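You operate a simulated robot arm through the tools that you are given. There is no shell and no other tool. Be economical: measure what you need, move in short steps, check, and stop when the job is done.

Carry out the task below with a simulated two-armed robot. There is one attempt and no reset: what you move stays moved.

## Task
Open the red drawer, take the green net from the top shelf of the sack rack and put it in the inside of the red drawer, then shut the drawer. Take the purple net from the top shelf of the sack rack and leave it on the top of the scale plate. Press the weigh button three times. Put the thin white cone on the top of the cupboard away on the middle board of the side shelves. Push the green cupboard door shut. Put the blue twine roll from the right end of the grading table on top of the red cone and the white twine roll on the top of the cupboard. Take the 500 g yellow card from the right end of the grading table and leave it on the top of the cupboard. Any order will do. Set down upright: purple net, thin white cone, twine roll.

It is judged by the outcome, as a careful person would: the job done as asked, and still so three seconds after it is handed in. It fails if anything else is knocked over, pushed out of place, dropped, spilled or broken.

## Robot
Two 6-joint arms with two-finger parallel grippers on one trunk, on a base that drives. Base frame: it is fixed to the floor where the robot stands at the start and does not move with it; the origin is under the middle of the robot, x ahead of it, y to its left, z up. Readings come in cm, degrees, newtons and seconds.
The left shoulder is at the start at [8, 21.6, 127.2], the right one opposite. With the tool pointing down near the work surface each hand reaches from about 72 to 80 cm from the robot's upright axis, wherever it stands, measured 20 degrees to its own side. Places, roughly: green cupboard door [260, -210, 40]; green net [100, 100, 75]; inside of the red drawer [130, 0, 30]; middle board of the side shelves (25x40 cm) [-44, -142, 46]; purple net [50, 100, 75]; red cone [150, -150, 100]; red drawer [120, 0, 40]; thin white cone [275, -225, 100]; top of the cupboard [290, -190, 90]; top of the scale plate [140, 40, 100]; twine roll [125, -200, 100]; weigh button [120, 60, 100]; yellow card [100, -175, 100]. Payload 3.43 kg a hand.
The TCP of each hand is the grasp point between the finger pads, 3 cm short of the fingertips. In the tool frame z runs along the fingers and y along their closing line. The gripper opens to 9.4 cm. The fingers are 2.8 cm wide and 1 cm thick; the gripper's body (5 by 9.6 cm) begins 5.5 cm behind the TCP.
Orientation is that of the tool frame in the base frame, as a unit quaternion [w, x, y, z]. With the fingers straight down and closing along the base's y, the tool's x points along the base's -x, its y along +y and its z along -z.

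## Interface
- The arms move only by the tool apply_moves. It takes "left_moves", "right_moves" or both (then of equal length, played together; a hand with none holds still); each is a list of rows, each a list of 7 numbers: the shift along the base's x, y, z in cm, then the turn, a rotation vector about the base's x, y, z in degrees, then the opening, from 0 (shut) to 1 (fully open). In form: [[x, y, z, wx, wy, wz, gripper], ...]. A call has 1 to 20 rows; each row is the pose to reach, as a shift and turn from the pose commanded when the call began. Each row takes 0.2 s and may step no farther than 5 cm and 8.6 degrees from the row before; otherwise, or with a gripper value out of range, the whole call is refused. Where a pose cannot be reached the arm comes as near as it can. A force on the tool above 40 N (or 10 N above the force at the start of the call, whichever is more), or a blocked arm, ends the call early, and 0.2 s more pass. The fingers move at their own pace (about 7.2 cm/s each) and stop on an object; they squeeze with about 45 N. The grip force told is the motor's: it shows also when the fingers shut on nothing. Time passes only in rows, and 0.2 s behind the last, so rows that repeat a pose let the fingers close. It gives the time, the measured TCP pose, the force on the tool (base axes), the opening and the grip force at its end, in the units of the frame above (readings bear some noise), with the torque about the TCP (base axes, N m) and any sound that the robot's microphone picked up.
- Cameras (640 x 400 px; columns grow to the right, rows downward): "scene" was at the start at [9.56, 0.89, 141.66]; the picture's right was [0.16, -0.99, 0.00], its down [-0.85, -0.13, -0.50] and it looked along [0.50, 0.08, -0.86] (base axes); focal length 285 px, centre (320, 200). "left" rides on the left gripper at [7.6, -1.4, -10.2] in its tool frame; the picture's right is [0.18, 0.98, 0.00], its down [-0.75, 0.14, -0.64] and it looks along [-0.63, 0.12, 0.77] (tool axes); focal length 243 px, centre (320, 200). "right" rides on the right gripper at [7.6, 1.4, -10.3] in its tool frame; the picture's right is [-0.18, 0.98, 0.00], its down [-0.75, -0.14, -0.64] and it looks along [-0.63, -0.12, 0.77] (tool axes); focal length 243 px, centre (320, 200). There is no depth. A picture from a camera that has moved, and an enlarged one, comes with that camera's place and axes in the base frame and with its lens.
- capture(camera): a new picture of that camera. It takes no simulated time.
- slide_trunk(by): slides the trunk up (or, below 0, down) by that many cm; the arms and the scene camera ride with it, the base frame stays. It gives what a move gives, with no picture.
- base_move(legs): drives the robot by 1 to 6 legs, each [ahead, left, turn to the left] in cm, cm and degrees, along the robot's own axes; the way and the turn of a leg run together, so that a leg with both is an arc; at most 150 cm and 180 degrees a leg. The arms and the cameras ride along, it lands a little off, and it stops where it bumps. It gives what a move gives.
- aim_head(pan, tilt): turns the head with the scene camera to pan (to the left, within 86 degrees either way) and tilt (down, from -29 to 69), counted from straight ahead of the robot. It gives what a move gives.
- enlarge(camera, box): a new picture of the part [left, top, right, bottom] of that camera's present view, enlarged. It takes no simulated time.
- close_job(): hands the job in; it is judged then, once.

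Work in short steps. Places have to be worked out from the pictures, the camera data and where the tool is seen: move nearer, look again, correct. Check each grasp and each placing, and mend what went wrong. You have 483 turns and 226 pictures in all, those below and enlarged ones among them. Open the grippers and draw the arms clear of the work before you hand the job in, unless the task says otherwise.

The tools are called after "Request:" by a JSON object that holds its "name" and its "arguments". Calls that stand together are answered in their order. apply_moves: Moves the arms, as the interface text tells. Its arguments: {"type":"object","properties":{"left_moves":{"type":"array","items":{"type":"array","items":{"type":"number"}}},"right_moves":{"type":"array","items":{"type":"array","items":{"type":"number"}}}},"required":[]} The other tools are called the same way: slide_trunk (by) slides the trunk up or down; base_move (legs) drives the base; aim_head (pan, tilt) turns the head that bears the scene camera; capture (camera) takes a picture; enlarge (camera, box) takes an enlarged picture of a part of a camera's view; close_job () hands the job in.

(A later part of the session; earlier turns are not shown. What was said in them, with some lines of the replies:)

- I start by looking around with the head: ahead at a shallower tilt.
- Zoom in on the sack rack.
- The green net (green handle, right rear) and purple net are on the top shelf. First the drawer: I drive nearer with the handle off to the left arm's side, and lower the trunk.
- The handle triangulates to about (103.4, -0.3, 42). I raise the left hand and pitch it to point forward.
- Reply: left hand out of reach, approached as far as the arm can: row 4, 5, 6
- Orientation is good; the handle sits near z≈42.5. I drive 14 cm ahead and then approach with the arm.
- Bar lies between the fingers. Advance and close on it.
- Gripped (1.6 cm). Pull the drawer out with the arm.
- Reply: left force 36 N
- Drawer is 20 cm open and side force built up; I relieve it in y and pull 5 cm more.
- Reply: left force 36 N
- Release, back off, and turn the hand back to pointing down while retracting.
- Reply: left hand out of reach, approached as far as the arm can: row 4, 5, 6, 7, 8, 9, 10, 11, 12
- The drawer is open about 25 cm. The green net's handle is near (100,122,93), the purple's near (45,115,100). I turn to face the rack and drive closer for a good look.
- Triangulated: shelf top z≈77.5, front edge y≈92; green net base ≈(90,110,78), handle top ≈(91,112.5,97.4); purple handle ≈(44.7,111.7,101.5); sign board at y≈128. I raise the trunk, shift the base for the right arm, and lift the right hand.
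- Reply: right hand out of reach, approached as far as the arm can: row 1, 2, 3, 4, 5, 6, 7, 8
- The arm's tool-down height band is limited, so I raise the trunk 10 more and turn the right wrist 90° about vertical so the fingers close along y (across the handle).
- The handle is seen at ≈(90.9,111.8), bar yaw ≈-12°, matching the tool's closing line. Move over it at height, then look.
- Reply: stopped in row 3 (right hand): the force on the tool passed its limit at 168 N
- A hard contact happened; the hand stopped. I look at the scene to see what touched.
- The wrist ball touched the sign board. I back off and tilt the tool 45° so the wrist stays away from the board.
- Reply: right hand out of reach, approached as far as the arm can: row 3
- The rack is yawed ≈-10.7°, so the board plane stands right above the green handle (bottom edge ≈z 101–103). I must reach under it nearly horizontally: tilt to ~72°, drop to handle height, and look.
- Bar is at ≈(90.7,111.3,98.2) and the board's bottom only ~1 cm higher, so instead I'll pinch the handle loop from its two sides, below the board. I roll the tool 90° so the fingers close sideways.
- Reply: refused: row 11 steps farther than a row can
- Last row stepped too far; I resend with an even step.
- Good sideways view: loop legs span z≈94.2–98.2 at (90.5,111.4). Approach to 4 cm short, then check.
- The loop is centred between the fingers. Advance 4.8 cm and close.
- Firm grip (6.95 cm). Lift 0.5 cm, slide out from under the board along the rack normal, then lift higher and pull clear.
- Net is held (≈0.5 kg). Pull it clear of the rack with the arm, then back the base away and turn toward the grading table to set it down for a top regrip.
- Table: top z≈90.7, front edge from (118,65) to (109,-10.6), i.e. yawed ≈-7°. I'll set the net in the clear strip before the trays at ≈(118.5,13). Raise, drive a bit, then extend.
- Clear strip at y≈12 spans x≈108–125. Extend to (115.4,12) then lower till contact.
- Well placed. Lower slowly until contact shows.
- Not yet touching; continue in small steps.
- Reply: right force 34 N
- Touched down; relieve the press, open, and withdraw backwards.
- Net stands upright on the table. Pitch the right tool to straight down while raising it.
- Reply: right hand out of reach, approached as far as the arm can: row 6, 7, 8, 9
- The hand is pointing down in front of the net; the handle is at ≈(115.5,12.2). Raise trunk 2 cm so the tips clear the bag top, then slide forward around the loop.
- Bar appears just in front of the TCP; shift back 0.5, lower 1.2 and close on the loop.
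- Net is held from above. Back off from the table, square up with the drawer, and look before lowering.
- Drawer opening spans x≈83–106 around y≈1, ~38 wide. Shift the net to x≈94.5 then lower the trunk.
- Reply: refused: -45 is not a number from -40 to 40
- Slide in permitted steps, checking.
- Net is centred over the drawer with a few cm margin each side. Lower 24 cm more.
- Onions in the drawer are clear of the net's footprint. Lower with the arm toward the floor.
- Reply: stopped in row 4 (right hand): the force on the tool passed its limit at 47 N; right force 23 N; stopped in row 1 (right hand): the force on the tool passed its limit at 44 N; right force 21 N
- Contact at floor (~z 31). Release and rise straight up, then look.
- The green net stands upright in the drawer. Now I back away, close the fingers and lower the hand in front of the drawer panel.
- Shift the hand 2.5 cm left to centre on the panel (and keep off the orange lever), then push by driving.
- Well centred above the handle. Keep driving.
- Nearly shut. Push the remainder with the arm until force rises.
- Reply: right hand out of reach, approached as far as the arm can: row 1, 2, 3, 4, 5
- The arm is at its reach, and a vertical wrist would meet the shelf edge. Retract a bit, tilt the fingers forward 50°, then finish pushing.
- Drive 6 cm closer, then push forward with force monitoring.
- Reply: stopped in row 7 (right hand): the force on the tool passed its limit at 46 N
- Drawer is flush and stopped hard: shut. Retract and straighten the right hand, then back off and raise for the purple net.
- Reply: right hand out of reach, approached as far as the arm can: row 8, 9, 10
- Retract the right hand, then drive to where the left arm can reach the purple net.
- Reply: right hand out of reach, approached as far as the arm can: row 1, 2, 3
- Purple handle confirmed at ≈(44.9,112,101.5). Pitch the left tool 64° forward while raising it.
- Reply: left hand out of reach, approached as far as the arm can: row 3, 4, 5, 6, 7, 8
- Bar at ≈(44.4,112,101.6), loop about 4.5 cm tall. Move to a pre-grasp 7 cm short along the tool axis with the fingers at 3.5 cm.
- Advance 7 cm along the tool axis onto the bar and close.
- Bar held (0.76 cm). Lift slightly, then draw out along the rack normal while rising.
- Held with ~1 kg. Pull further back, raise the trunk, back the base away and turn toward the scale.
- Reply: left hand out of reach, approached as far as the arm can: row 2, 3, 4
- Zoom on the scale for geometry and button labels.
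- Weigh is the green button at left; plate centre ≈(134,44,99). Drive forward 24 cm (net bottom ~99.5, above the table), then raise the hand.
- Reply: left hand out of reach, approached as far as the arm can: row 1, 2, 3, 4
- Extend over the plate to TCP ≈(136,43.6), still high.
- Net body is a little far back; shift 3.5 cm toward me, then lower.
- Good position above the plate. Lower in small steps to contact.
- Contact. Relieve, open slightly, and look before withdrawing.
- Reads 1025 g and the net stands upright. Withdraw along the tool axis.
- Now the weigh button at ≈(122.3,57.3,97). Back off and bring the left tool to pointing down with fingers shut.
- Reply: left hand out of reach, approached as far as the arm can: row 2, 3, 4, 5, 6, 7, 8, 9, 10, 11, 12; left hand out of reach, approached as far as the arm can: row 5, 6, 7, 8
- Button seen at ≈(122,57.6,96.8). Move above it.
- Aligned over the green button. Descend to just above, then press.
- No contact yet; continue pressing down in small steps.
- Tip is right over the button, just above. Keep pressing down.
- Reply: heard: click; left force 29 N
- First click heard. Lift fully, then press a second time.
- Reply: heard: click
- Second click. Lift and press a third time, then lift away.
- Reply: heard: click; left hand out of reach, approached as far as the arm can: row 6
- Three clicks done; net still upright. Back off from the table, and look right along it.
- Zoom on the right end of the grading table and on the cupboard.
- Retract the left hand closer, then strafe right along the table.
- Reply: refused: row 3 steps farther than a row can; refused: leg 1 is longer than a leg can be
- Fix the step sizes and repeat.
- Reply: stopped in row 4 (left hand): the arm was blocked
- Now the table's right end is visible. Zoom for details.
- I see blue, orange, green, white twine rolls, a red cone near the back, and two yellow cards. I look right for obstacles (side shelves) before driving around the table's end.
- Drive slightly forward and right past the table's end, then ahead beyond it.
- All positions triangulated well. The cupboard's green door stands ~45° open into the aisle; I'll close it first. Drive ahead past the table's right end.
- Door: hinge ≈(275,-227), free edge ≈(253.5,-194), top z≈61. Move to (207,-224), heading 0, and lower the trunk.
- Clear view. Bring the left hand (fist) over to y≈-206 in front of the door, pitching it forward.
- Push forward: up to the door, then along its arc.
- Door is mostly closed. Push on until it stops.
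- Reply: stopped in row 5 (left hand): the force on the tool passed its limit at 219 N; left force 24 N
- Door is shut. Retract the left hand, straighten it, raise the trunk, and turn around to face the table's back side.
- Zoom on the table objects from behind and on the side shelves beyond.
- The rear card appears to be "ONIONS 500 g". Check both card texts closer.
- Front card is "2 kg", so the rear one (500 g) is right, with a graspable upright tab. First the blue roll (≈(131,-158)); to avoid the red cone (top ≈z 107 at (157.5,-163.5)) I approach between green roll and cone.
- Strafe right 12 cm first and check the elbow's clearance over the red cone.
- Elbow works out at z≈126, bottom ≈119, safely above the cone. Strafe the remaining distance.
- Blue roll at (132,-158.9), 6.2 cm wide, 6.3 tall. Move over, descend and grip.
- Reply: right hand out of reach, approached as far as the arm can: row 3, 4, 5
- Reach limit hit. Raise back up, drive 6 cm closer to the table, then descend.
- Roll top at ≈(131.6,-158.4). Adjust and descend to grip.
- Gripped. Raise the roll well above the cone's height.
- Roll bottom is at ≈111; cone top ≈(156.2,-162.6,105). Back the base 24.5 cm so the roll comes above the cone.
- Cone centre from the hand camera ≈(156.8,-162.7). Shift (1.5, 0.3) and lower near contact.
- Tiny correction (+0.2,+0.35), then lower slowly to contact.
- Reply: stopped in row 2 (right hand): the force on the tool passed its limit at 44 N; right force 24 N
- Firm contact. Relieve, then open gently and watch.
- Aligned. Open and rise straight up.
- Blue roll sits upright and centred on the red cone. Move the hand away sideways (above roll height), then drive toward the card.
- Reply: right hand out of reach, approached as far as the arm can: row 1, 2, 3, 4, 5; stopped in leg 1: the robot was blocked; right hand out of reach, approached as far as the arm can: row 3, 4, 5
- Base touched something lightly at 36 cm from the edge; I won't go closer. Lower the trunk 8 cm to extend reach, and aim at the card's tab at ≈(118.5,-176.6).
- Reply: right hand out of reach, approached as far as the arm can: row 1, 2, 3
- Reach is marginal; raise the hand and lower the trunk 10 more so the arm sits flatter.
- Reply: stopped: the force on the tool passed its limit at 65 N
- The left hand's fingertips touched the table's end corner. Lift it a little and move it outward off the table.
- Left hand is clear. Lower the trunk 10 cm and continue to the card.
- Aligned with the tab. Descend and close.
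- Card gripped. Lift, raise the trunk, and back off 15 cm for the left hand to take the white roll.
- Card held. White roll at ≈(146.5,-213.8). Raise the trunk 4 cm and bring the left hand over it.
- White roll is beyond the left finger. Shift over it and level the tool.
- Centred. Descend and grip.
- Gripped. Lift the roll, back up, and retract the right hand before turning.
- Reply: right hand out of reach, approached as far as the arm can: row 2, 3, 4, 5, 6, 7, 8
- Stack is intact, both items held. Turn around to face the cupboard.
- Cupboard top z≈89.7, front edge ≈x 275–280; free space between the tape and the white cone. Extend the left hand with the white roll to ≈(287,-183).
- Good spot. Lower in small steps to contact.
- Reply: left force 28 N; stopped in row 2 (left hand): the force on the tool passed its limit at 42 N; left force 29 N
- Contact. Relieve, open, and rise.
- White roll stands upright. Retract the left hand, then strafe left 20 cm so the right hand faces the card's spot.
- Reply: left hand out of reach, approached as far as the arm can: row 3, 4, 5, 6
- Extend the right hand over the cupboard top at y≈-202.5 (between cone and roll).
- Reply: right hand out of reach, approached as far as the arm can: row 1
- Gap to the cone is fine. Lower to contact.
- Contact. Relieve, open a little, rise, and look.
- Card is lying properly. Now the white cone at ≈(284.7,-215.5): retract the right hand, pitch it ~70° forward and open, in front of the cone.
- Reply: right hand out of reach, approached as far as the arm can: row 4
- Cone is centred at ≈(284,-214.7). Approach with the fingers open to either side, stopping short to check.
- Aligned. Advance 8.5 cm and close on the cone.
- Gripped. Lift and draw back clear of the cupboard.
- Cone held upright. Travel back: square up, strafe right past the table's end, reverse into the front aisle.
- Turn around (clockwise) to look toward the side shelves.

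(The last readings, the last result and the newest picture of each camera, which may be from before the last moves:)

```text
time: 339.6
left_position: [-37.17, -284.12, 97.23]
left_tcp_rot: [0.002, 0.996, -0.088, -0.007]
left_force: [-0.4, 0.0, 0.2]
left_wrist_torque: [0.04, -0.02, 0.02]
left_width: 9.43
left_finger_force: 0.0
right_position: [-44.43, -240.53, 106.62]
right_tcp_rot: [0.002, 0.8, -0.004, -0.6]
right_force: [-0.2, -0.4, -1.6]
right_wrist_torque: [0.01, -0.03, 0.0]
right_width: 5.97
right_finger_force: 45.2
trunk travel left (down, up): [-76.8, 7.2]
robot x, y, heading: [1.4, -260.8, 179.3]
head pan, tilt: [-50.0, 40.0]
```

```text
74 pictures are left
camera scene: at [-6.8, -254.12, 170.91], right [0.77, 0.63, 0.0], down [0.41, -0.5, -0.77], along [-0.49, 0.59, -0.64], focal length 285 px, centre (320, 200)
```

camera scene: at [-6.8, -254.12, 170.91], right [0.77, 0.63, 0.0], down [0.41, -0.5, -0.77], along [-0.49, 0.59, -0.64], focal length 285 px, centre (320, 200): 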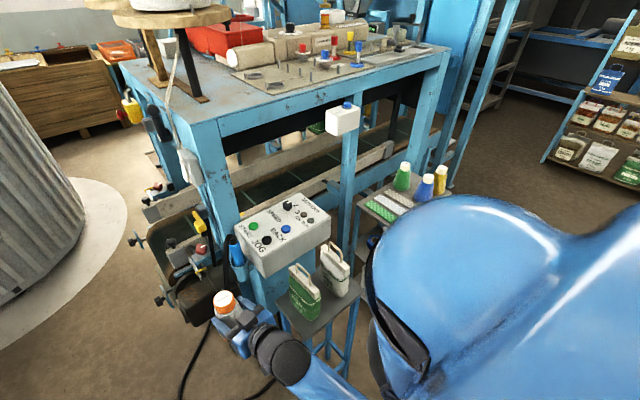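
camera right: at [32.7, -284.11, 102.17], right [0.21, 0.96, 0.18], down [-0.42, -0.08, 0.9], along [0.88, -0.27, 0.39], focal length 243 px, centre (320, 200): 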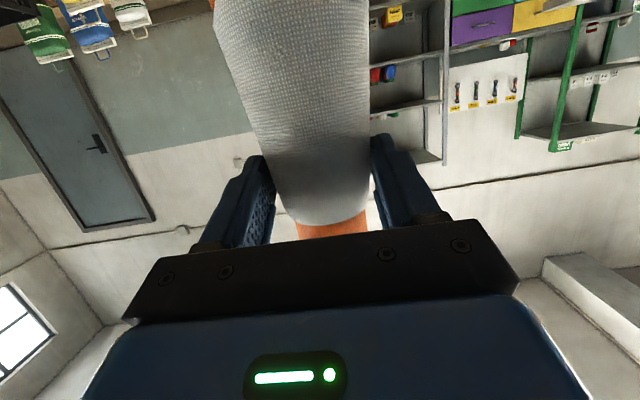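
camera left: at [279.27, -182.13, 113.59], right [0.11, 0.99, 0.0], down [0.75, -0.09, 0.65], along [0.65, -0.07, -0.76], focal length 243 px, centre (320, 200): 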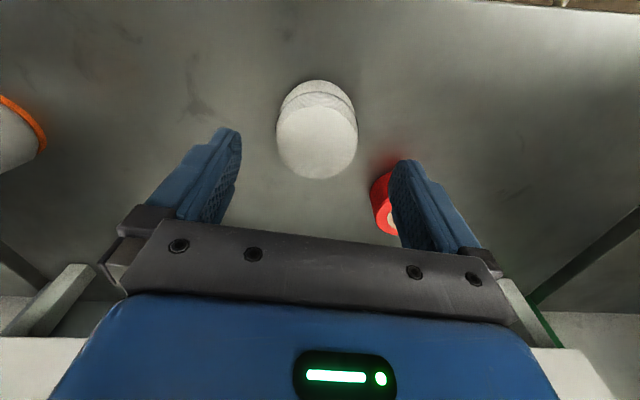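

The side shelves are right of the bag stand, around (-42,-142). Back away first, then strafe toward them and look.

Request:
{"name": "base_move", "arguments": {"legs": [[-27, 0, 0], [0, -82, 0], [0, 0, -9.5]]}}

Request:
{"name": "aim_head", "arguments": {"pan": -15, "tilt": 45}}

Request:
{"name": "capture", "arguments": {"camera": "scene"}}

```text
time: 346.1
left_position: [-12.47, -196.4, 97.24]
left_tcp_rot: [0.001, 0.985, -0.173, -0.008]
left_force: [-0.3, -0.7, 1.1]
left_wrist_torque: [0.01, 0.0, -0.02]
left_width: 9.4
left_finger_force: 0.1
right_position: [-11.89, -152.21, 106.73]
right_tcp_rot: [-0.05, 0.796, -0.073, -0.598]
right_force: [-0.4, -0.1, -1.1]
right_wrist_torque: [0.01, -0.04, -0.03]
right_width: 6.02
right_finger_force: 45.0
trunk travel left (down, up): [-76.8, 7.2]
robot x, y, heading: [30.28, -179.68, 169.4]
head pan, tilt: [-50.0, 40.0]
```

```text
time: 347.1
left_position: [-12.48, -196.37, 97.46]
left_tcp_rot: [0.001, 0.985, -0.174, -0.009]
left_force: [-0.9, -0.5, -0.2]
left_wrist_torque: [0.03, 0.02, 0.03]
left_width: 9.41
left_finger_force: 0.0
right_position: [-11.93, -152.07, 106.58]
right_tcp_rot: [-0.05, 0.796, -0.074, -0.599]
right_force: [-0.7, -0.4, -2.1]
right_wrist_torque: [0.0, -0.08, 0.0]
right_width: 6.0
right_finger_force: 44.8
trunk travel left (down, up): [-76.8, 7.2]
robot x, y, heading: [30.09, -179.54, 169.7]
head pan, tilt: [-15.0, 45.0]
```

```text
73 pictures are left
camera scene: at [19.59, -175.79, 170.18], right [0.43, 0.9, 0.0], down [0.64, -0.31, -0.71], along [-0.64, 0.31, -0.71], focal length 285 px, centre (320, 200)
```

scene: 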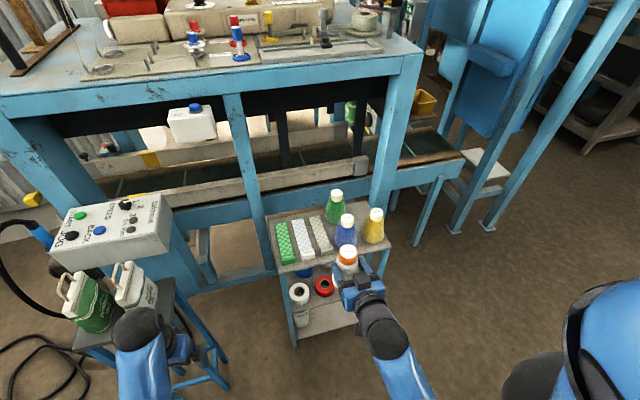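

Lower the trunk about 48 cm so the cone is at the middle board's level, then look.

Request:
{"name": "slide_trunk", "arguments": {"by": -40}}

Request:
{"name": "slide_trunk", "arguments": {"by": -8}}

Request:
{"name": "aim_head", "arguments": {"pan": -15, "tilt": 38}}

Request:
{"name": "capture", "arguments": {"camera": "scene"}}

Request:
{"name": "capture", "arguments": {"camera": "right"}}

```text
time: 350.9
left_position: [-12.37, -196.37, 57.23]
left_tcp_rot: [0.002, 0.985, -0.175, -0.009]
left_force: [0.3, -0.4, 0.1]
left_wrist_torque: [-0.01, 0.01, 0.01]
left_width: 9.41
left_finger_force: 0.1
right_position: [-11.89, -152.15, 66.6]
right_tcp_rot: [-0.05, 0.796, -0.074, -0.598]
right_force: [0.9, 0.4, -1.2]
right_wrist_torque: [-0.05, -0.02, 0.0]
right_width: 5.99
right_finger_force: 45.3
trunk travel left (down, up): [-36.8, 47.2]
robot x, y, heading: [29.93, -179.45, 169.7]
head pan, tilt: [-15.0, 45.0]
```

```text
time: 352.1
left_position: [-12.36, -196.33, 49.28]
left_tcp_rot: [0.001, 0.985, -0.174, -0.008]
left_force: [0.2, 0.5, -0.7]
left_wrist_torque: [0.01, -0.01, 0.0]
left_width: 9.41
left_finger_force: 0.0
right_position: [-11.92, -152.08, 58.57]
right_tcp_rot: [-0.05, 0.796, -0.074, -0.599]
right_force: [-0.2, -0.9, -1.8]
right_wrist_torque: [0.02, -0.01, -0.04]
right_width: 5.98
right_finger_force: 45.2
trunk travel left (down, up): [-28.8, 55.2]
robot x, y, heading: [29.87, -179.9, 169.3]
head pan, tilt: [-15.0, 45.0]
```

```text
time: 352.8
left_position: [-12.37, -196.29, 49.4]
left_tcp_rot: [0.001, 0.985, -0.174, -0.009]
left_force: [0.5, -0.4, 0.2]
left_wrist_torque: [0.01, -0.03, 0.02]
left_width: 9.41
left_finger_force: 0.1
right_position: [-12.01, -152.03, 58.61]
right_tcp_rot: [-0.05, 0.796, -0.073, -0.599]
right_force: [0.1, -0.3, -0.8]
right_wrist_torque: [0.03, -0.03, -0.02]
right_width: 5.98
right_finger_force: 45.3
trunk travel left (down, up): [-28.8, 55.2]
robot x, y, heading: [29.89, -179.76, 169.4]
head pan, tilt: [-15.0, 38.0]
```

```text
72 pictures are left
camera scene: at [19.14, -175.61, 123.2], right [0.43, 0.9, 0.0], down [0.56, -0.27, -0.79], along [-0.71, 0.34, -0.62], focal length 285 px, centre (320, 200)
```

scene: 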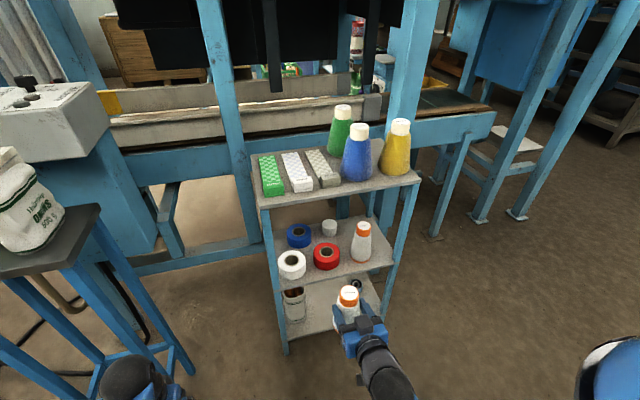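

```text
71 pictures are left
camera right: at [-0.34, -155.69, 54.23], right [-0.23, -0.96, 0.19], down [0.43, 0.07, 0.9], along [-0.88, 0.28, 0.39], focal length 243 px, centre (320, 200)
```

right: 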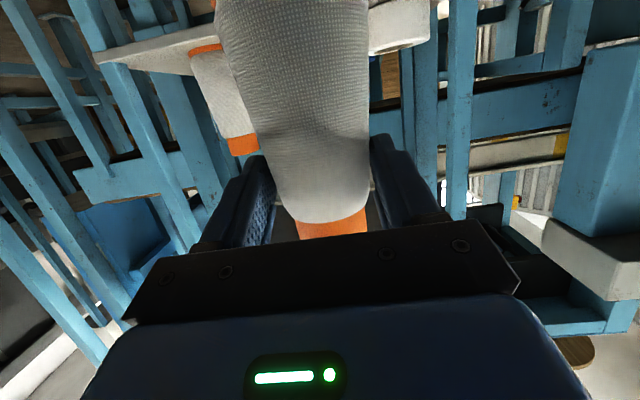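

Zoom on the shelves for geometry.

Request:
{"name": "enlarge", "arguments": {"camera": "scene", "box": [230, 130, 430, 330]}}

```text
2.00 times, centred on (330, 230) of scene
camera zoom: at [19.14, -175.61, 123.2], right [0.43, 0.9, 0.0], down [0.56, -0.27, -0.79], along [-0.71, 0.34, -0.62], focal length 571 px, centre (300, 140)
```

zoom: 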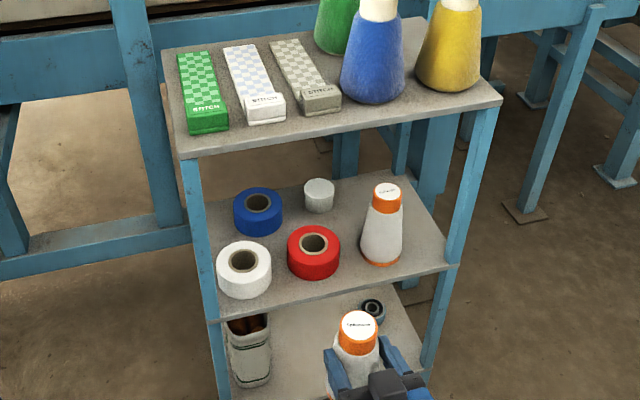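

The free room on the middle board is at its right-rear part (≈(-40,-128)); the front is blocked by rolls and the other cone, so I'll come in from the shelf's open right side. Drive to that side and turn.

Request:
{"name": "base_move", "arguments": {"legs": [[12, -85, 0], [0, 0, 80.6]]}}

Request:
{"name": "aim_head", "arguments": {"pan": -20, "tilt": 38}}

Request:
{"name": "capture", "arguments": {"camera": "scene"}}

```text
time: 360.8
left_position: [43.67, -138.24, 49.31]
left_tcp_rot: [0.006, 0.86, 0.511, -0.005]
left_force: [-0.3, 0.5, -1.4]
left_wrist_torque: [0.02, 0.02, -0.01]
left_width: 9.4
left_finger_force: 0.0
right_position: [0.02, -131.21, 58.59]
right_tcp_rot: [0.353, 0.651, 0.464, -0.486]
right_force: [-0.1, -0.6, -0.7]
right_wrist_torque: [0.02, 0.0, 0.01]
right_width: 5.98
right_finger_force: 44.4
trunk travel left (down, up): [-28.8, 55.2]
robot x, y, heading: [33.33, -93.87, -109.1]
head pan, tilt: [-15.0, 38.0]
```

```text
time: 361.4
left_position: [43.8, -138.35, 49.3]
left_tcp_rot: [0.006, 0.86, 0.51, -0.005]
left_force: [-0.4, 0.5, 1.1]
left_wrist_torque: [0.0, 0.04, 0.02]
left_width: 9.4
left_finger_force: 0.1
right_position: [0.1, -131.27, 58.66]
right_tcp_rot: [0.351, 0.653, 0.463, -0.487]
right_force: [-1.2, 0.3, -2.3]
right_wrist_torque: [0.01, -0.01, 0.0]
right_width: 5.98
right_finger_force: 44.8
trunk travel left (down, up): [-28.8, 55.2]
robot x, y, heading: [33.95, -94.3, -109.3]
head pan, tilt: [-20.0, 38.0]
```

```text
69 pictures are left
camera scene: at [27.15, -103.61, 123.21], right [-0.78, 0.63, 0.0], down [0.39, 0.48, -0.79], along [-0.5, -0.61, -0.62], focal length 285 px, centre (320, 200)
```

scene: 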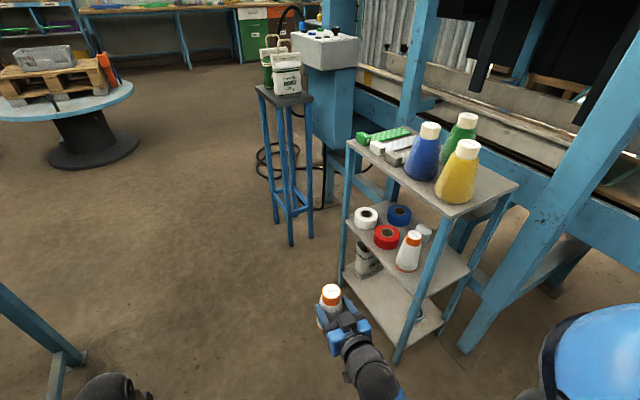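

Zoom on the middle board from this side.

Request:
{"name": "enlarge", "arguments": {"camera": "scene", "box": [330, 180, 490, 320]}}

```text
2.86 times, centred on (410, 250) of scene
camera zoom: at [27.15, -103.61, 123.21], right [-0.78, 0.63, 0.0], down [0.39, 0.48, -0.79], along [-0.5, -0.61, -0.62], focal length 816 px, centre (63, 57)
```

zoom: 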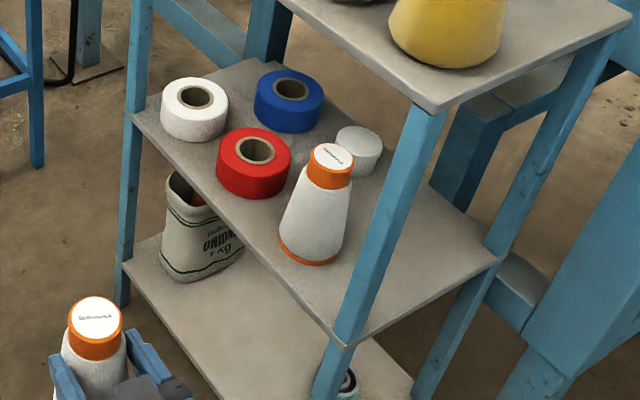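

The right-rear of the board is clear; target ≈(-45,-126), entering along heading ≈-120°. Reposition the base in two short legs.

Request:
{"name": "base_move", "arguments": {"legs": [[-18, 0, 0], [11, -27.5, -10.7]]}}

Request:
{"name": "aim_head", "arguments": {"pan": -20, "tilt": 42}}

Request:
{"name": "capture", "arguments": {"camera": "scene"}}

Request:
{"name": "capture", "arguments": {"camera": "right"}}

```text
time: 364.6
left_position: [11.67, -121.05, 49.27]
left_tcp_rot: [0.006, 0.904, 0.428, -0.006]
left_force: [-0.3, -0.3, -0.5]
left_wrist_torque: [-0.03, 0.01, 0.0]
left_width: 9.42
left_finger_force: 0.2
right_position: [-29.96, -105.95, 58.65]
right_tcp_rot: [0.306, 0.692, 0.401, -0.516]
right_force: [-0.6, 0.0, -1.9]
right_wrist_torque: [0.02, 0.02, 0.01]
right_width: 5.97
right_finger_force: 45.2
trunk travel left (down, up): [-28.8, 55.2]
robot x, y, heading: [9.92, -75.74, -119.9]
head pan, tilt: [-20.0, 38.0]
```

```text
time: 365.2
left_position: [11.61, -120.98, 49.26]
left_tcp_rot: [0.006, 0.903, 0.429, -0.007]
left_force: [-0.1, -0.1, -0.1]
left_wrist_torque: [-0.02, -0.02, 0.01]
left_width: 9.39
left_finger_force: 0.0
right_position: [-29.88, -105.93, 58.61]
right_tcp_rot: [0.304, 0.693, 0.4, -0.517]
right_force: [-0.8, 0.5, -0.4]
right_wrist_torque: [0.02, -0.03, -0.01]
right_width: 5.98
right_finger_force: 44.9
trunk travel left (down, up): [-28.8, 55.2]
robot x, y, heading: [10.27, -75.58, -119.8]
head pan, tilt: [-20.0, 42.0]
```

```text
67 pictures are left
camera scene: at [2.08, -83.66, 122.62], right [-0.65, 0.76, 0.0], down [0.51, 0.43, -0.74], along [-0.57, -0.48, -0.67], focal length 285 px, centre (320, 200)
```

scene: 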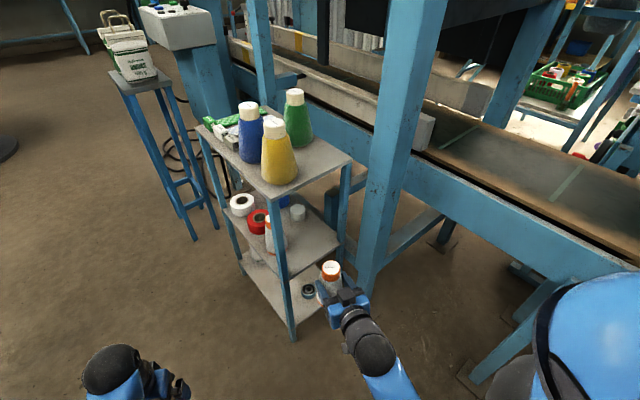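

```text
66 pictures are left
camera right: at [-22.62, -96.21, 54.23], right [0.83, -0.53, 0.18], down [0.07, 0.43, 0.9], along [-0.56, -0.73, 0.39], focal length 243 px, centre (320, 200)
```

right: 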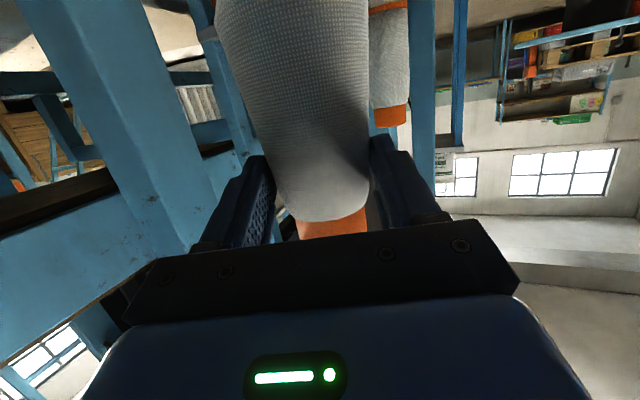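

Zoom in to check the entry path.

Request:
{"name": "enlarge", "arguments": {"camera": "scene", "box": [210, 150, 390, 330]}}

```text
2.22 times, centred on (300, 240) of scene
camera zoom: at [2.08, -83.66, 122.62], right [-0.65, 0.76, 0.0], down [0.51, 0.43, -0.74], along [-0.57, -0.48, -0.67], focal length 634 px, centre (364, 111)
```

zoom: 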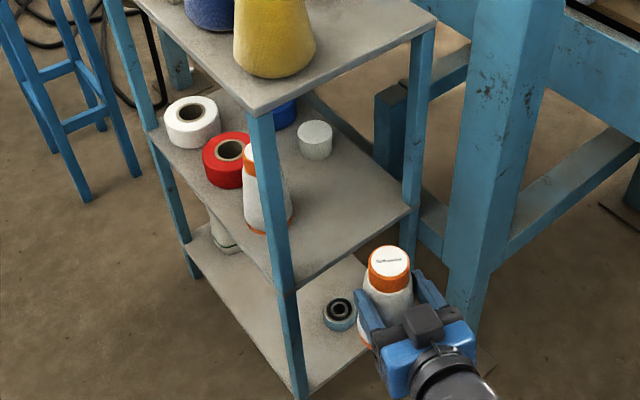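

Path is clear. Shift laterally and move in toward (-45,-126.5), staying above the board.

Request:
{"name": "apply_moves", "arguments": {"right_moves": [[-2, 0, 0, 0, 0, 0, 0.2], [-4.5, -3.5, 0, 0, 0, 0, 0.2], [-6.8, -7.5, 0, 0, 0, 0, 0.2], [-9, -11.3, 0, 0, 0, 0, 0.2]]}}

Request:
{"name": "enlarge", "arguments": {"camera": "scene", "box": [210, 150, 390, 330]}}

Request:
{"name": "capture", "arguments": {"camera": "right"}}

```text
time: 366.2
left_position: [11.62, -121.03, 49.22]
left_tcp_rot: [0.005, 0.904, 0.428, -0.005]
left_force: [0.0, -0.1, 0.0]
left_wrist_torque: [0.01, 0.03, -0.02]
left_width: 9.4
left_finger_force: 0.1
right_position: [-39.03, -117.25, 58.73]
right_tcp_rot: [0.304, 0.693, 0.4, -0.516]
right_force: [0.4, 0.1, -1.6]
right_wrist_torque: [0.0, -0.01, 0.03]
right_width: 5.99
right_finger_force: 45.0
trunk travel left (down, up): [-28.8, 55.2]
robot x, y, heading: [10.05, -75.31, -119.8]
head pan, tilt: [-20.0, 42.0]
```

```text
2.22 times, centred on (300, 240) of scene
camera zoom: at [2.02, -83.75, 122.6], right [-0.64, 0.76, 0.0], down [0.51, 0.43, -0.74], along [-0.57, -0.48, -0.67], focal length 634 px, centre (364, 111)
```

zoom: 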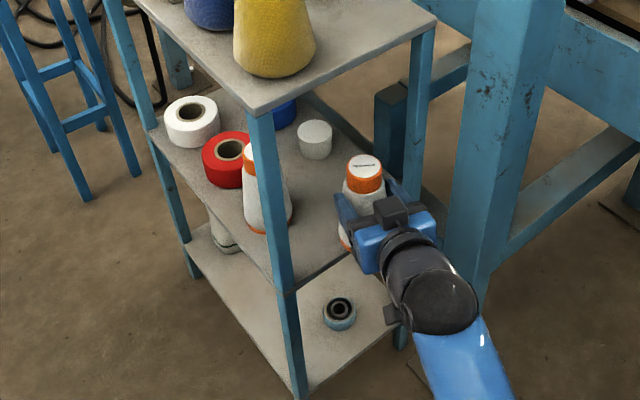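

```text
63 pictures are left
camera right: at [-31.78, -107.55, 54.2], right [0.83, -0.53, 0.18], down [0.07, 0.43, 0.9], along [-0.56, -0.73, 0.39], focal length 243 px, centre (320, 200)
```

right: 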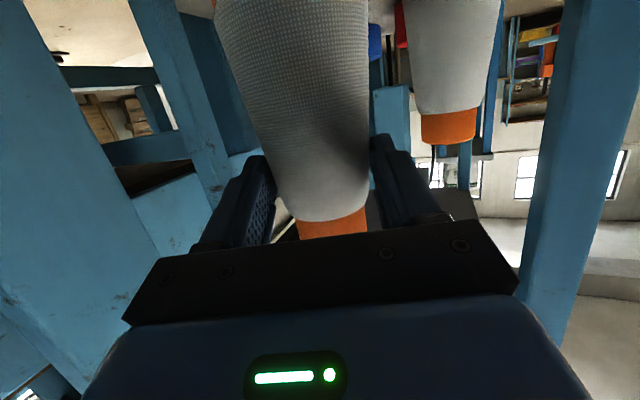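

Continue inward with ~2 cm margin to the rear post.

Request:
{"name": "apply_moves", "arguments": {"right_moves": [[-1.6, -3.2, 0, 0, 0, 0, 0.2], [-3.2, -6.2, 0, 0, 0, 0, 0.2], [-4.8, -9, 0, 0, 0, 0, 0.2]]}}

Request:
{"name": "enlarge", "arguments": {"camera": "scene", "box": [210, 150, 390, 330]}}

Request:
{"name": "capture", "arguments": {"camera": "right"}}

```text
time: 367.0
left_position: [11.6, -121.01, 49.39]
left_tcp_rot: [0.006, 0.904, 0.428, -0.006]
left_force: [0.4, 0.6, 0.4]
left_wrist_torque: [0.0, 0.03, -0.02]
left_width: 9.38
left_finger_force: 0.0
right_position: [-43.77, -126.32, 58.54]
right_tcp_rot: [0.305, 0.692, 0.401, -0.517]
right_force: [-0.2, 0.0, -1.8]
right_wrist_torque: [-0.01, 0.02, 0.01]
right_width: 6.01
right_finger_force: 44.9
trunk travel left (down, up): [-28.8, 55.2]
robot x, y, heading: [10.06, -75.71, -119.8]
head pan, tilt: [-20.0, 42.0]
```

```text
2.22 times, centred on (300, 240) of scene
camera zoom: at [2.03, -83.74, 122.6], right [-0.64, 0.76, 0.0], down [0.51, 0.43, -0.74], along [-0.57, -0.48, -0.67], focal length 634 px, centre (364, 111)
```

zoom: 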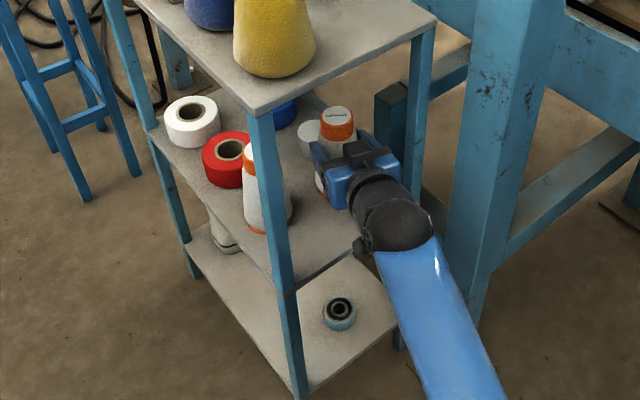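

```text
61 pictures are left
camera right: at [-36.61, -116.63, 54.15], right [0.83, -0.53, 0.18], down [0.07, 0.43, 0.9], along [-0.56, -0.73, 0.39], focal length 243 px, centre (320, 200)
```

right: 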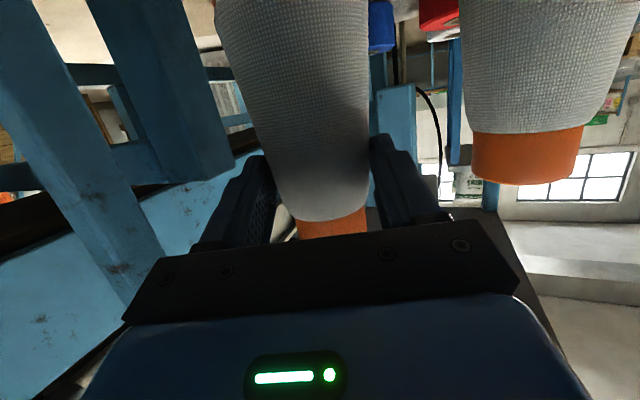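

Good location on the board. Lower until contact.

Request:
{"name": "apply_moves", "arguments": {"right_moves": [[0, 0, -1.2, 0, 0, 0, 0.2], [0, 0, -2.4, 0, 0, 0, 0.2], [0, 0, -3.4, 0, 0, 0, 0.2]]}}

Request:
{"name": "apply_moves", "arguments": {"right_moves": [[0, 0, -0.5, 0, 0, 0, 0.2], [0, 0, -1, 0, 0, 0, 0.2]]}}

```text
time: 367.8
left_position: [11.63, -120.97, 49.44]
left_tcp_rot: [0.005, 0.904, 0.428, -0.005]
left_force: [0.4, 0.9, -0.1]
left_wrist_torque: [-0.04, 0.01, 0.01]
left_width: 9.41
left_finger_force: 0.1
right_position: [-43.7, -126.25, 55.67]
right_tcp_rot: [0.307, 0.69, 0.4, -0.52]
right_force: [-0.6, 0.4, 10.3]
right_wrist_torque: [0.23, -0.08, -0.02]
right_width: 5.99
right_finger_force: 45.0
trunk travel left (down, up): [-28.8, 55.2]
robot x, y, heading: [10.09, -75.4, -119.8]
head pan, tilt: [-20.0, 42.0]
```

```text
time: 368.4
left_position: [11.76, -120.83, 49.57]
left_tcp_rot: [0.006, 0.904, 0.428, -0.007]
left_force: [-0.1, 0.3, -0.1]
left_wrist_torque: [0.01, 0.03, 0.03]
left_width: 9.4
left_finger_force: 0.1
right_position: [-43.73, -126.23, 55.49]
right_tcp_rot: [0.31, 0.685, 0.397, -0.526]
right_force: [-3.2, -1.1, 38.7]
right_wrist_torque: [0.16, -0.02, 0.06]
right_width: 5.97
right_finger_force: 45.2
trunk travel left (down, up): [-28.8, 55.2]
robot x, y, heading: [9.88, -75.56, -119.7]
head pan, tilt: [-20.0, 42.0]
```

Contact (board ≈z 47). Relieve the press, open modestly, and check before withdrawing.

Request:
{"name": "apply_moves", "arguments": {"right_moves": [[0, 0, 0.8, 0, 0, 0, 0.2], [0, 0, 1.3, 0, 0, 0, 0.2], [0, 0, 1.3, 0, 0, 0, 0.7], [0, 0, 1.3, 0, 0, 0, 0.8], [0, 0, 1.3, 0, 0, 0, 0.8]]}}

Request:
{"name": "capture", "arguments": {"camera": "right"}}

Request:
{"name": "enlarge", "arguments": {"camera": "scene", "box": [210, 150, 390, 330]}}

```text
time: 369.6
left_position: [11.69, -121.04, 49.34]
left_tcp_rot: [0.006, 0.904, 0.428, -0.006]
left_force: [0.2, -0.1, -0.7]
left_wrist_torque: [0.01, 0.0, 0.0]
left_width: 9.4
left_finger_force: 0.1
right_position: [-43.72, -126.04, 55.52]
right_tcp_rot: [0.305, 0.692, 0.401, -0.517]
right_force: [-0.3, 0.0, -0.1]
right_wrist_torque: [-0.01, 0.02, 0.02]
right_width: 7.5
right_finger_force: 0.1
trunk travel left (down, up): [-28.8, 55.2]
robot x, y, heading: [10.14, -75.44, -120.0]
head pan, tilt: [-20.0, 42.0]
```

```text
60 pictures are left
camera right: at [-36.45, -116.48, 51.07], right [0.83, -0.53, 0.18], down [0.07, 0.43, 0.9], along [-0.56, -0.73, 0.39], focal length 243 px, centre (320, 200)
```

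right: 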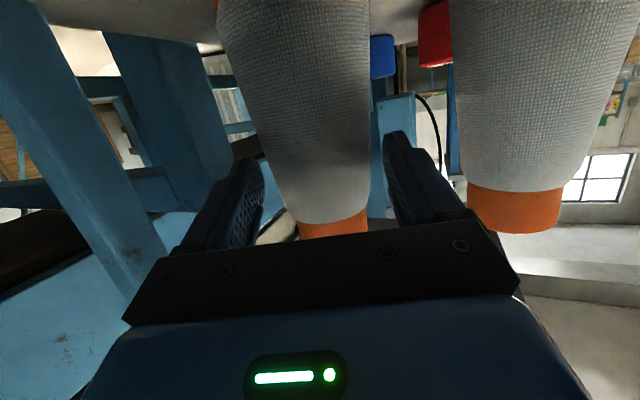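

```text
2.22 times, centred on (300, 240) of scene
camera zoom: at [2.08, -83.65, 122.61], right [-0.65, 0.76, 0.0], down [0.51, 0.43, -0.74], along [-0.57, -0.48, -0.67], focal length 634 px, centre (364, 111)
```

zoom: 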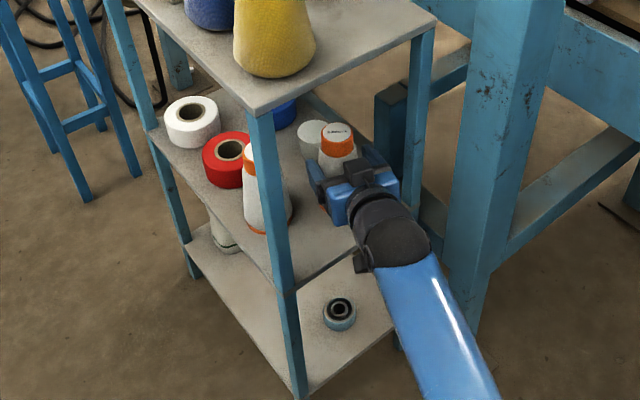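

Released and standing. Withdraw straight back along the tool axis.

Request:
{"name": "apply_moves", "arguments": {"right_moves": [[1.4, 2.5, 0.3, 0, 0, 0, 0.8], [2.8, 5, 0.6, 0, 0, 0, 0.8], [4.7, 8.4, 1, 0, 0, 0, 0.8], [6.6, 11.7, 1, 0, 0, 0, 0.8], [8.8, 15.5, 1, 0, 0, 0, 0.8], [11, 19.5, 1, 0, 0, 0, 0.8]]}}

Request:
{"name": "enlarge", "arguments": {"camera": "scene", "box": [210, 150, 390, 330]}}

```text
time: 371.0
left_position: [11.72, -121.06, 49.39]
left_tcp_rot: [0.005, 0.904, 0.428, -0.006]
left_force: [-0.5, 0.3, -0.3]
left_wrist_torque: [-0.01, 0.01, 0.0]
left_width: 9.41
left_finger_force: 0.1
right_position: [-32.52, -106.67, 56.66]
right_tcp_rot: [0.306, 0.692, 0.4, -0.518]
right_force: [0.4, 1.0, -0.3]
right_wrist_torque: [-0.06, -0.01, -0.01]
right_width: 7.5
right_finger_force: 0.1
trunk travel left (down, up): [-28.8, 55.2]
robot x, y, heading: [9.93, -75.28, -119.8]
head pan, tilt: [-20.0, 42.0]
```

```text
2.22 times, centred on (300, 240) of scene
camera zoom: at [2.13, -83.58, 122.63], right [-0.65, 0.76, 0.0], down [0.51, 0.43, -0.74], along [-0.57, -0.48, -0.67], focal length 634 px, centre (364, 111)
```

zoom: 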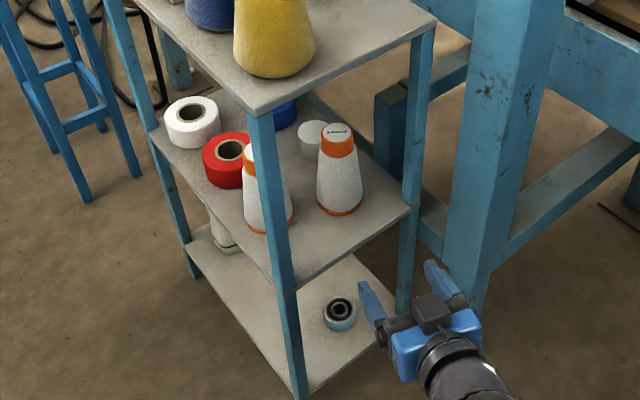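

Cone stands upright on the middle board. Back away and turn to verify the rest from the front aisle.

Request:
{"name": "base_move", "arguments": {"legs": [[-20, 0, 0], [0, 0, 110]]}}

Request:
{"name": "slide_trunk", "arguments": {"by": 40}}

Request:
{"name": "aim_head", "arguments": {"pan": -40, "tilt": 25}}

Request:
{"name": "capture", "arguments": {"camera": "scene"}}

Request:
{"name": "aim_head", "arguments": {"pan": 45, "tilt": 30}}

Request:
{"name": "capture", "arguments": {"camera": "scene"}}

```text
time: 377.2
left_position: [62.46, -41.8, 49.32]
left_tcp_rot: [0.009, 0.175, 0.985, 0.001]
left_force: [0.4, -0.4, 0.3]
left_wrist_torque: [0.0, 0.0, -0.03]
left_width: 9.41
left_finger_force: 0.0
right_position: [63.36, -88.13, 56.58]
right_tcp_rot: [0.598, 0.074, 0.796, -0.05]
right_force: [-0.1, -0.5, -0.1]
right_wrist_torque: [-0.01, 0.02, 0.0]
right_width: 7.55
right_finger_force: 0.1
trunk travel left (down, up): [-28.8, 55.2]
robot x, y, heading: [19.97, -58.26, -10.7]
head pan, tilt: [-20.0, 42.0]
```

```text
time: 381.0
left_position: [62.41, -41.66, 89.34]
left_tcp_rot: [0.008, 0.175, 0.985, 0.001]
left_force: [-0.6, -0.7, 0.0]
left_wrist_torque: [0.01, -0.01, -0.03]
left_width: 9.39
left_finger_force: 0.0
right_position: [63.41, -88.18, 96.53]
right_tcp_rot: [0.598, 0.075, 0.797, -0.051]
right_force: [0.3, -0.1, -0.2]
right_wrist_torque: [-0.03, -0.02, 0.0]
right_width: 7.53
right_finger_force: 0.1
trunk travel left (down, up): [-68.8, 15.2]
robot x, y, heading: [19.81, -58.57, -10.5]
head pan, tilt: [-20.0, 42.0]
```

```text
time: 381.9
left_position: [62.22, -41.69, 89.3]
left_tcp_rot: [0.008, 0.175, 0.985, 0.001]
left_force: [-0.1, 0.4, 0.0]
left_wrist_torque: [0.01, 0.01, 0.0]
left_width: 9.44
left_finger_force: 0.1
right_position: [63.43, -88.25, 96.54]
right_tcp_rot: [0.598, 0.074, 0.797, -0.05]
right_force: [-0.3, -0.1, 0.5]
right_wrist_torque: [-0.01, 0.0, 0.04]
right_width: 7.56
right_finger_force: 0.0
trunk travel left (down, up): [-68.8, 15.2]
robot x, y, heading: [20.03, -58.19, -10.7]
head pan, tilt: [-40.0, 25.0]
```

```text
57 pictures are left
camera scene: at [28.7, -66.08, 165.23], right [-0.77, -0.64, 0.0], down [-0.27, 0.33, -0.91], along [0.58, -0.7, -0.42], focal length 285 px, centre (320, 200)
```

scene: 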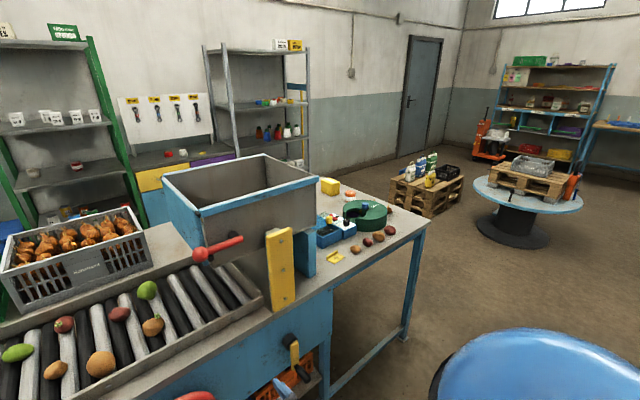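

```text
time: 383.5
left_position: [62.39, -41.66, 89.23]
left_tcp_rot: [0.008, 0.174, 0.985, 0.001]
left_force: [-0.2, 0.9, -0.2]
left_wrist_torque: [-0.01, -0.03, -0.03]
left_width: 9.38
left_finger_force: 0.1
right_position: [63.53, -88.21, 96.65]
right_tcp_rot: [0.599, 0.074, 0.796, -0.05]
right_force: [0.3, 0.3, -0.3]
right_wrist_torque: [-0.01, -0.01, 0.0]
right_width: 7.5
right_finger_force: 0.0
trunk travel left (down, up): [-68.8, 15.2]
robot x, y, heading: [19.58, -58.3, -10.4]
head pan, tilt: [45.0, 30.0]
```

```text
56 pictures are left
camera scene: at [30.29, -53.85, 164.44], right [0.56, -0.83, 0.0], down [-0.41, -0.28, -0.87], along [0.71, 0.49, -0.5], focal length 285 px, centre (320, 200)
```

scene: 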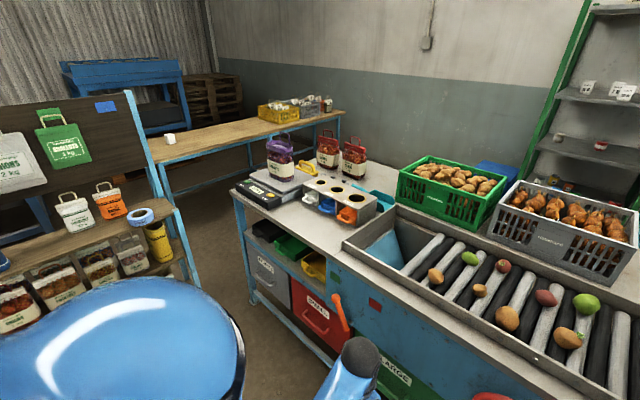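

Verify the drawer and scale with one zoom.

Request:
{"name": "enlarge", "arguments": {"camera": "scene", "box": [220, 120, 420, 380]}}

```text
1.54 times, centred on (320, 250) of scene
camera zoom: at [30.29, -53.85, 164.44], right [0.56, -0.83, 0.0], down [-0.41, -0.28, -0.87], along [0.71, 0.49, -0.5], focal length 439 px, centre (320, 123)
```

zoom: 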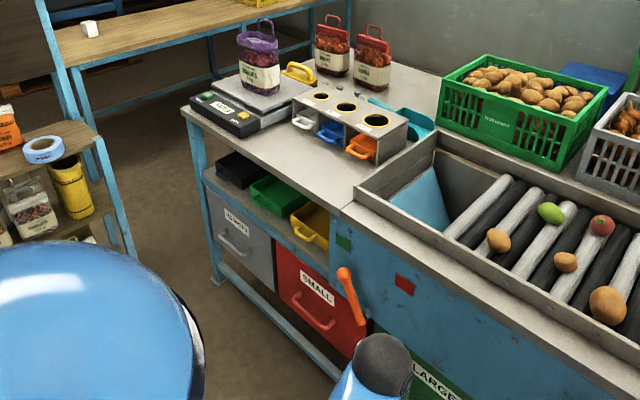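

All is in place: drawer flush, purple net upright on the scale, arms clear and grippers open. I hand the job in.

Request:
{"name": "close_job", "arguments": {}}

```text
The job is handed in.
```

I did every part of the job and handed it in; the handover gave no verdict.

- **Green net:** it stands upright in the red drawer, and the drawer is shut.
- **Purple net:** it stands upright on the scale plate.
- **Weigh button:** I pressed it three times and heard a click each time.
- **Thin white cone:** it stands upright on the middle board of the side shelves.
- **Cupboard door:** the green door is pushed shut.
- **Twine rolls:** the blue roll sits upright on the red cone, and the white roll is upright on the cupboard top. I read the wording as placing the white roll there.
- **Yellow card:** the 500 g card lies on the cupboard top.

There were four unplanned contacts along the way: a wrist hit the sack rack's sign board, the base nudged the grading table once, the left fingertips touched a corner of the table, and the last push on the cupboard door was hard. In the pictures afterwards I saw nothing displaced. The blue roll on the red cone was hidden from my final viewpoint; I last saw it in place after the table nudge.
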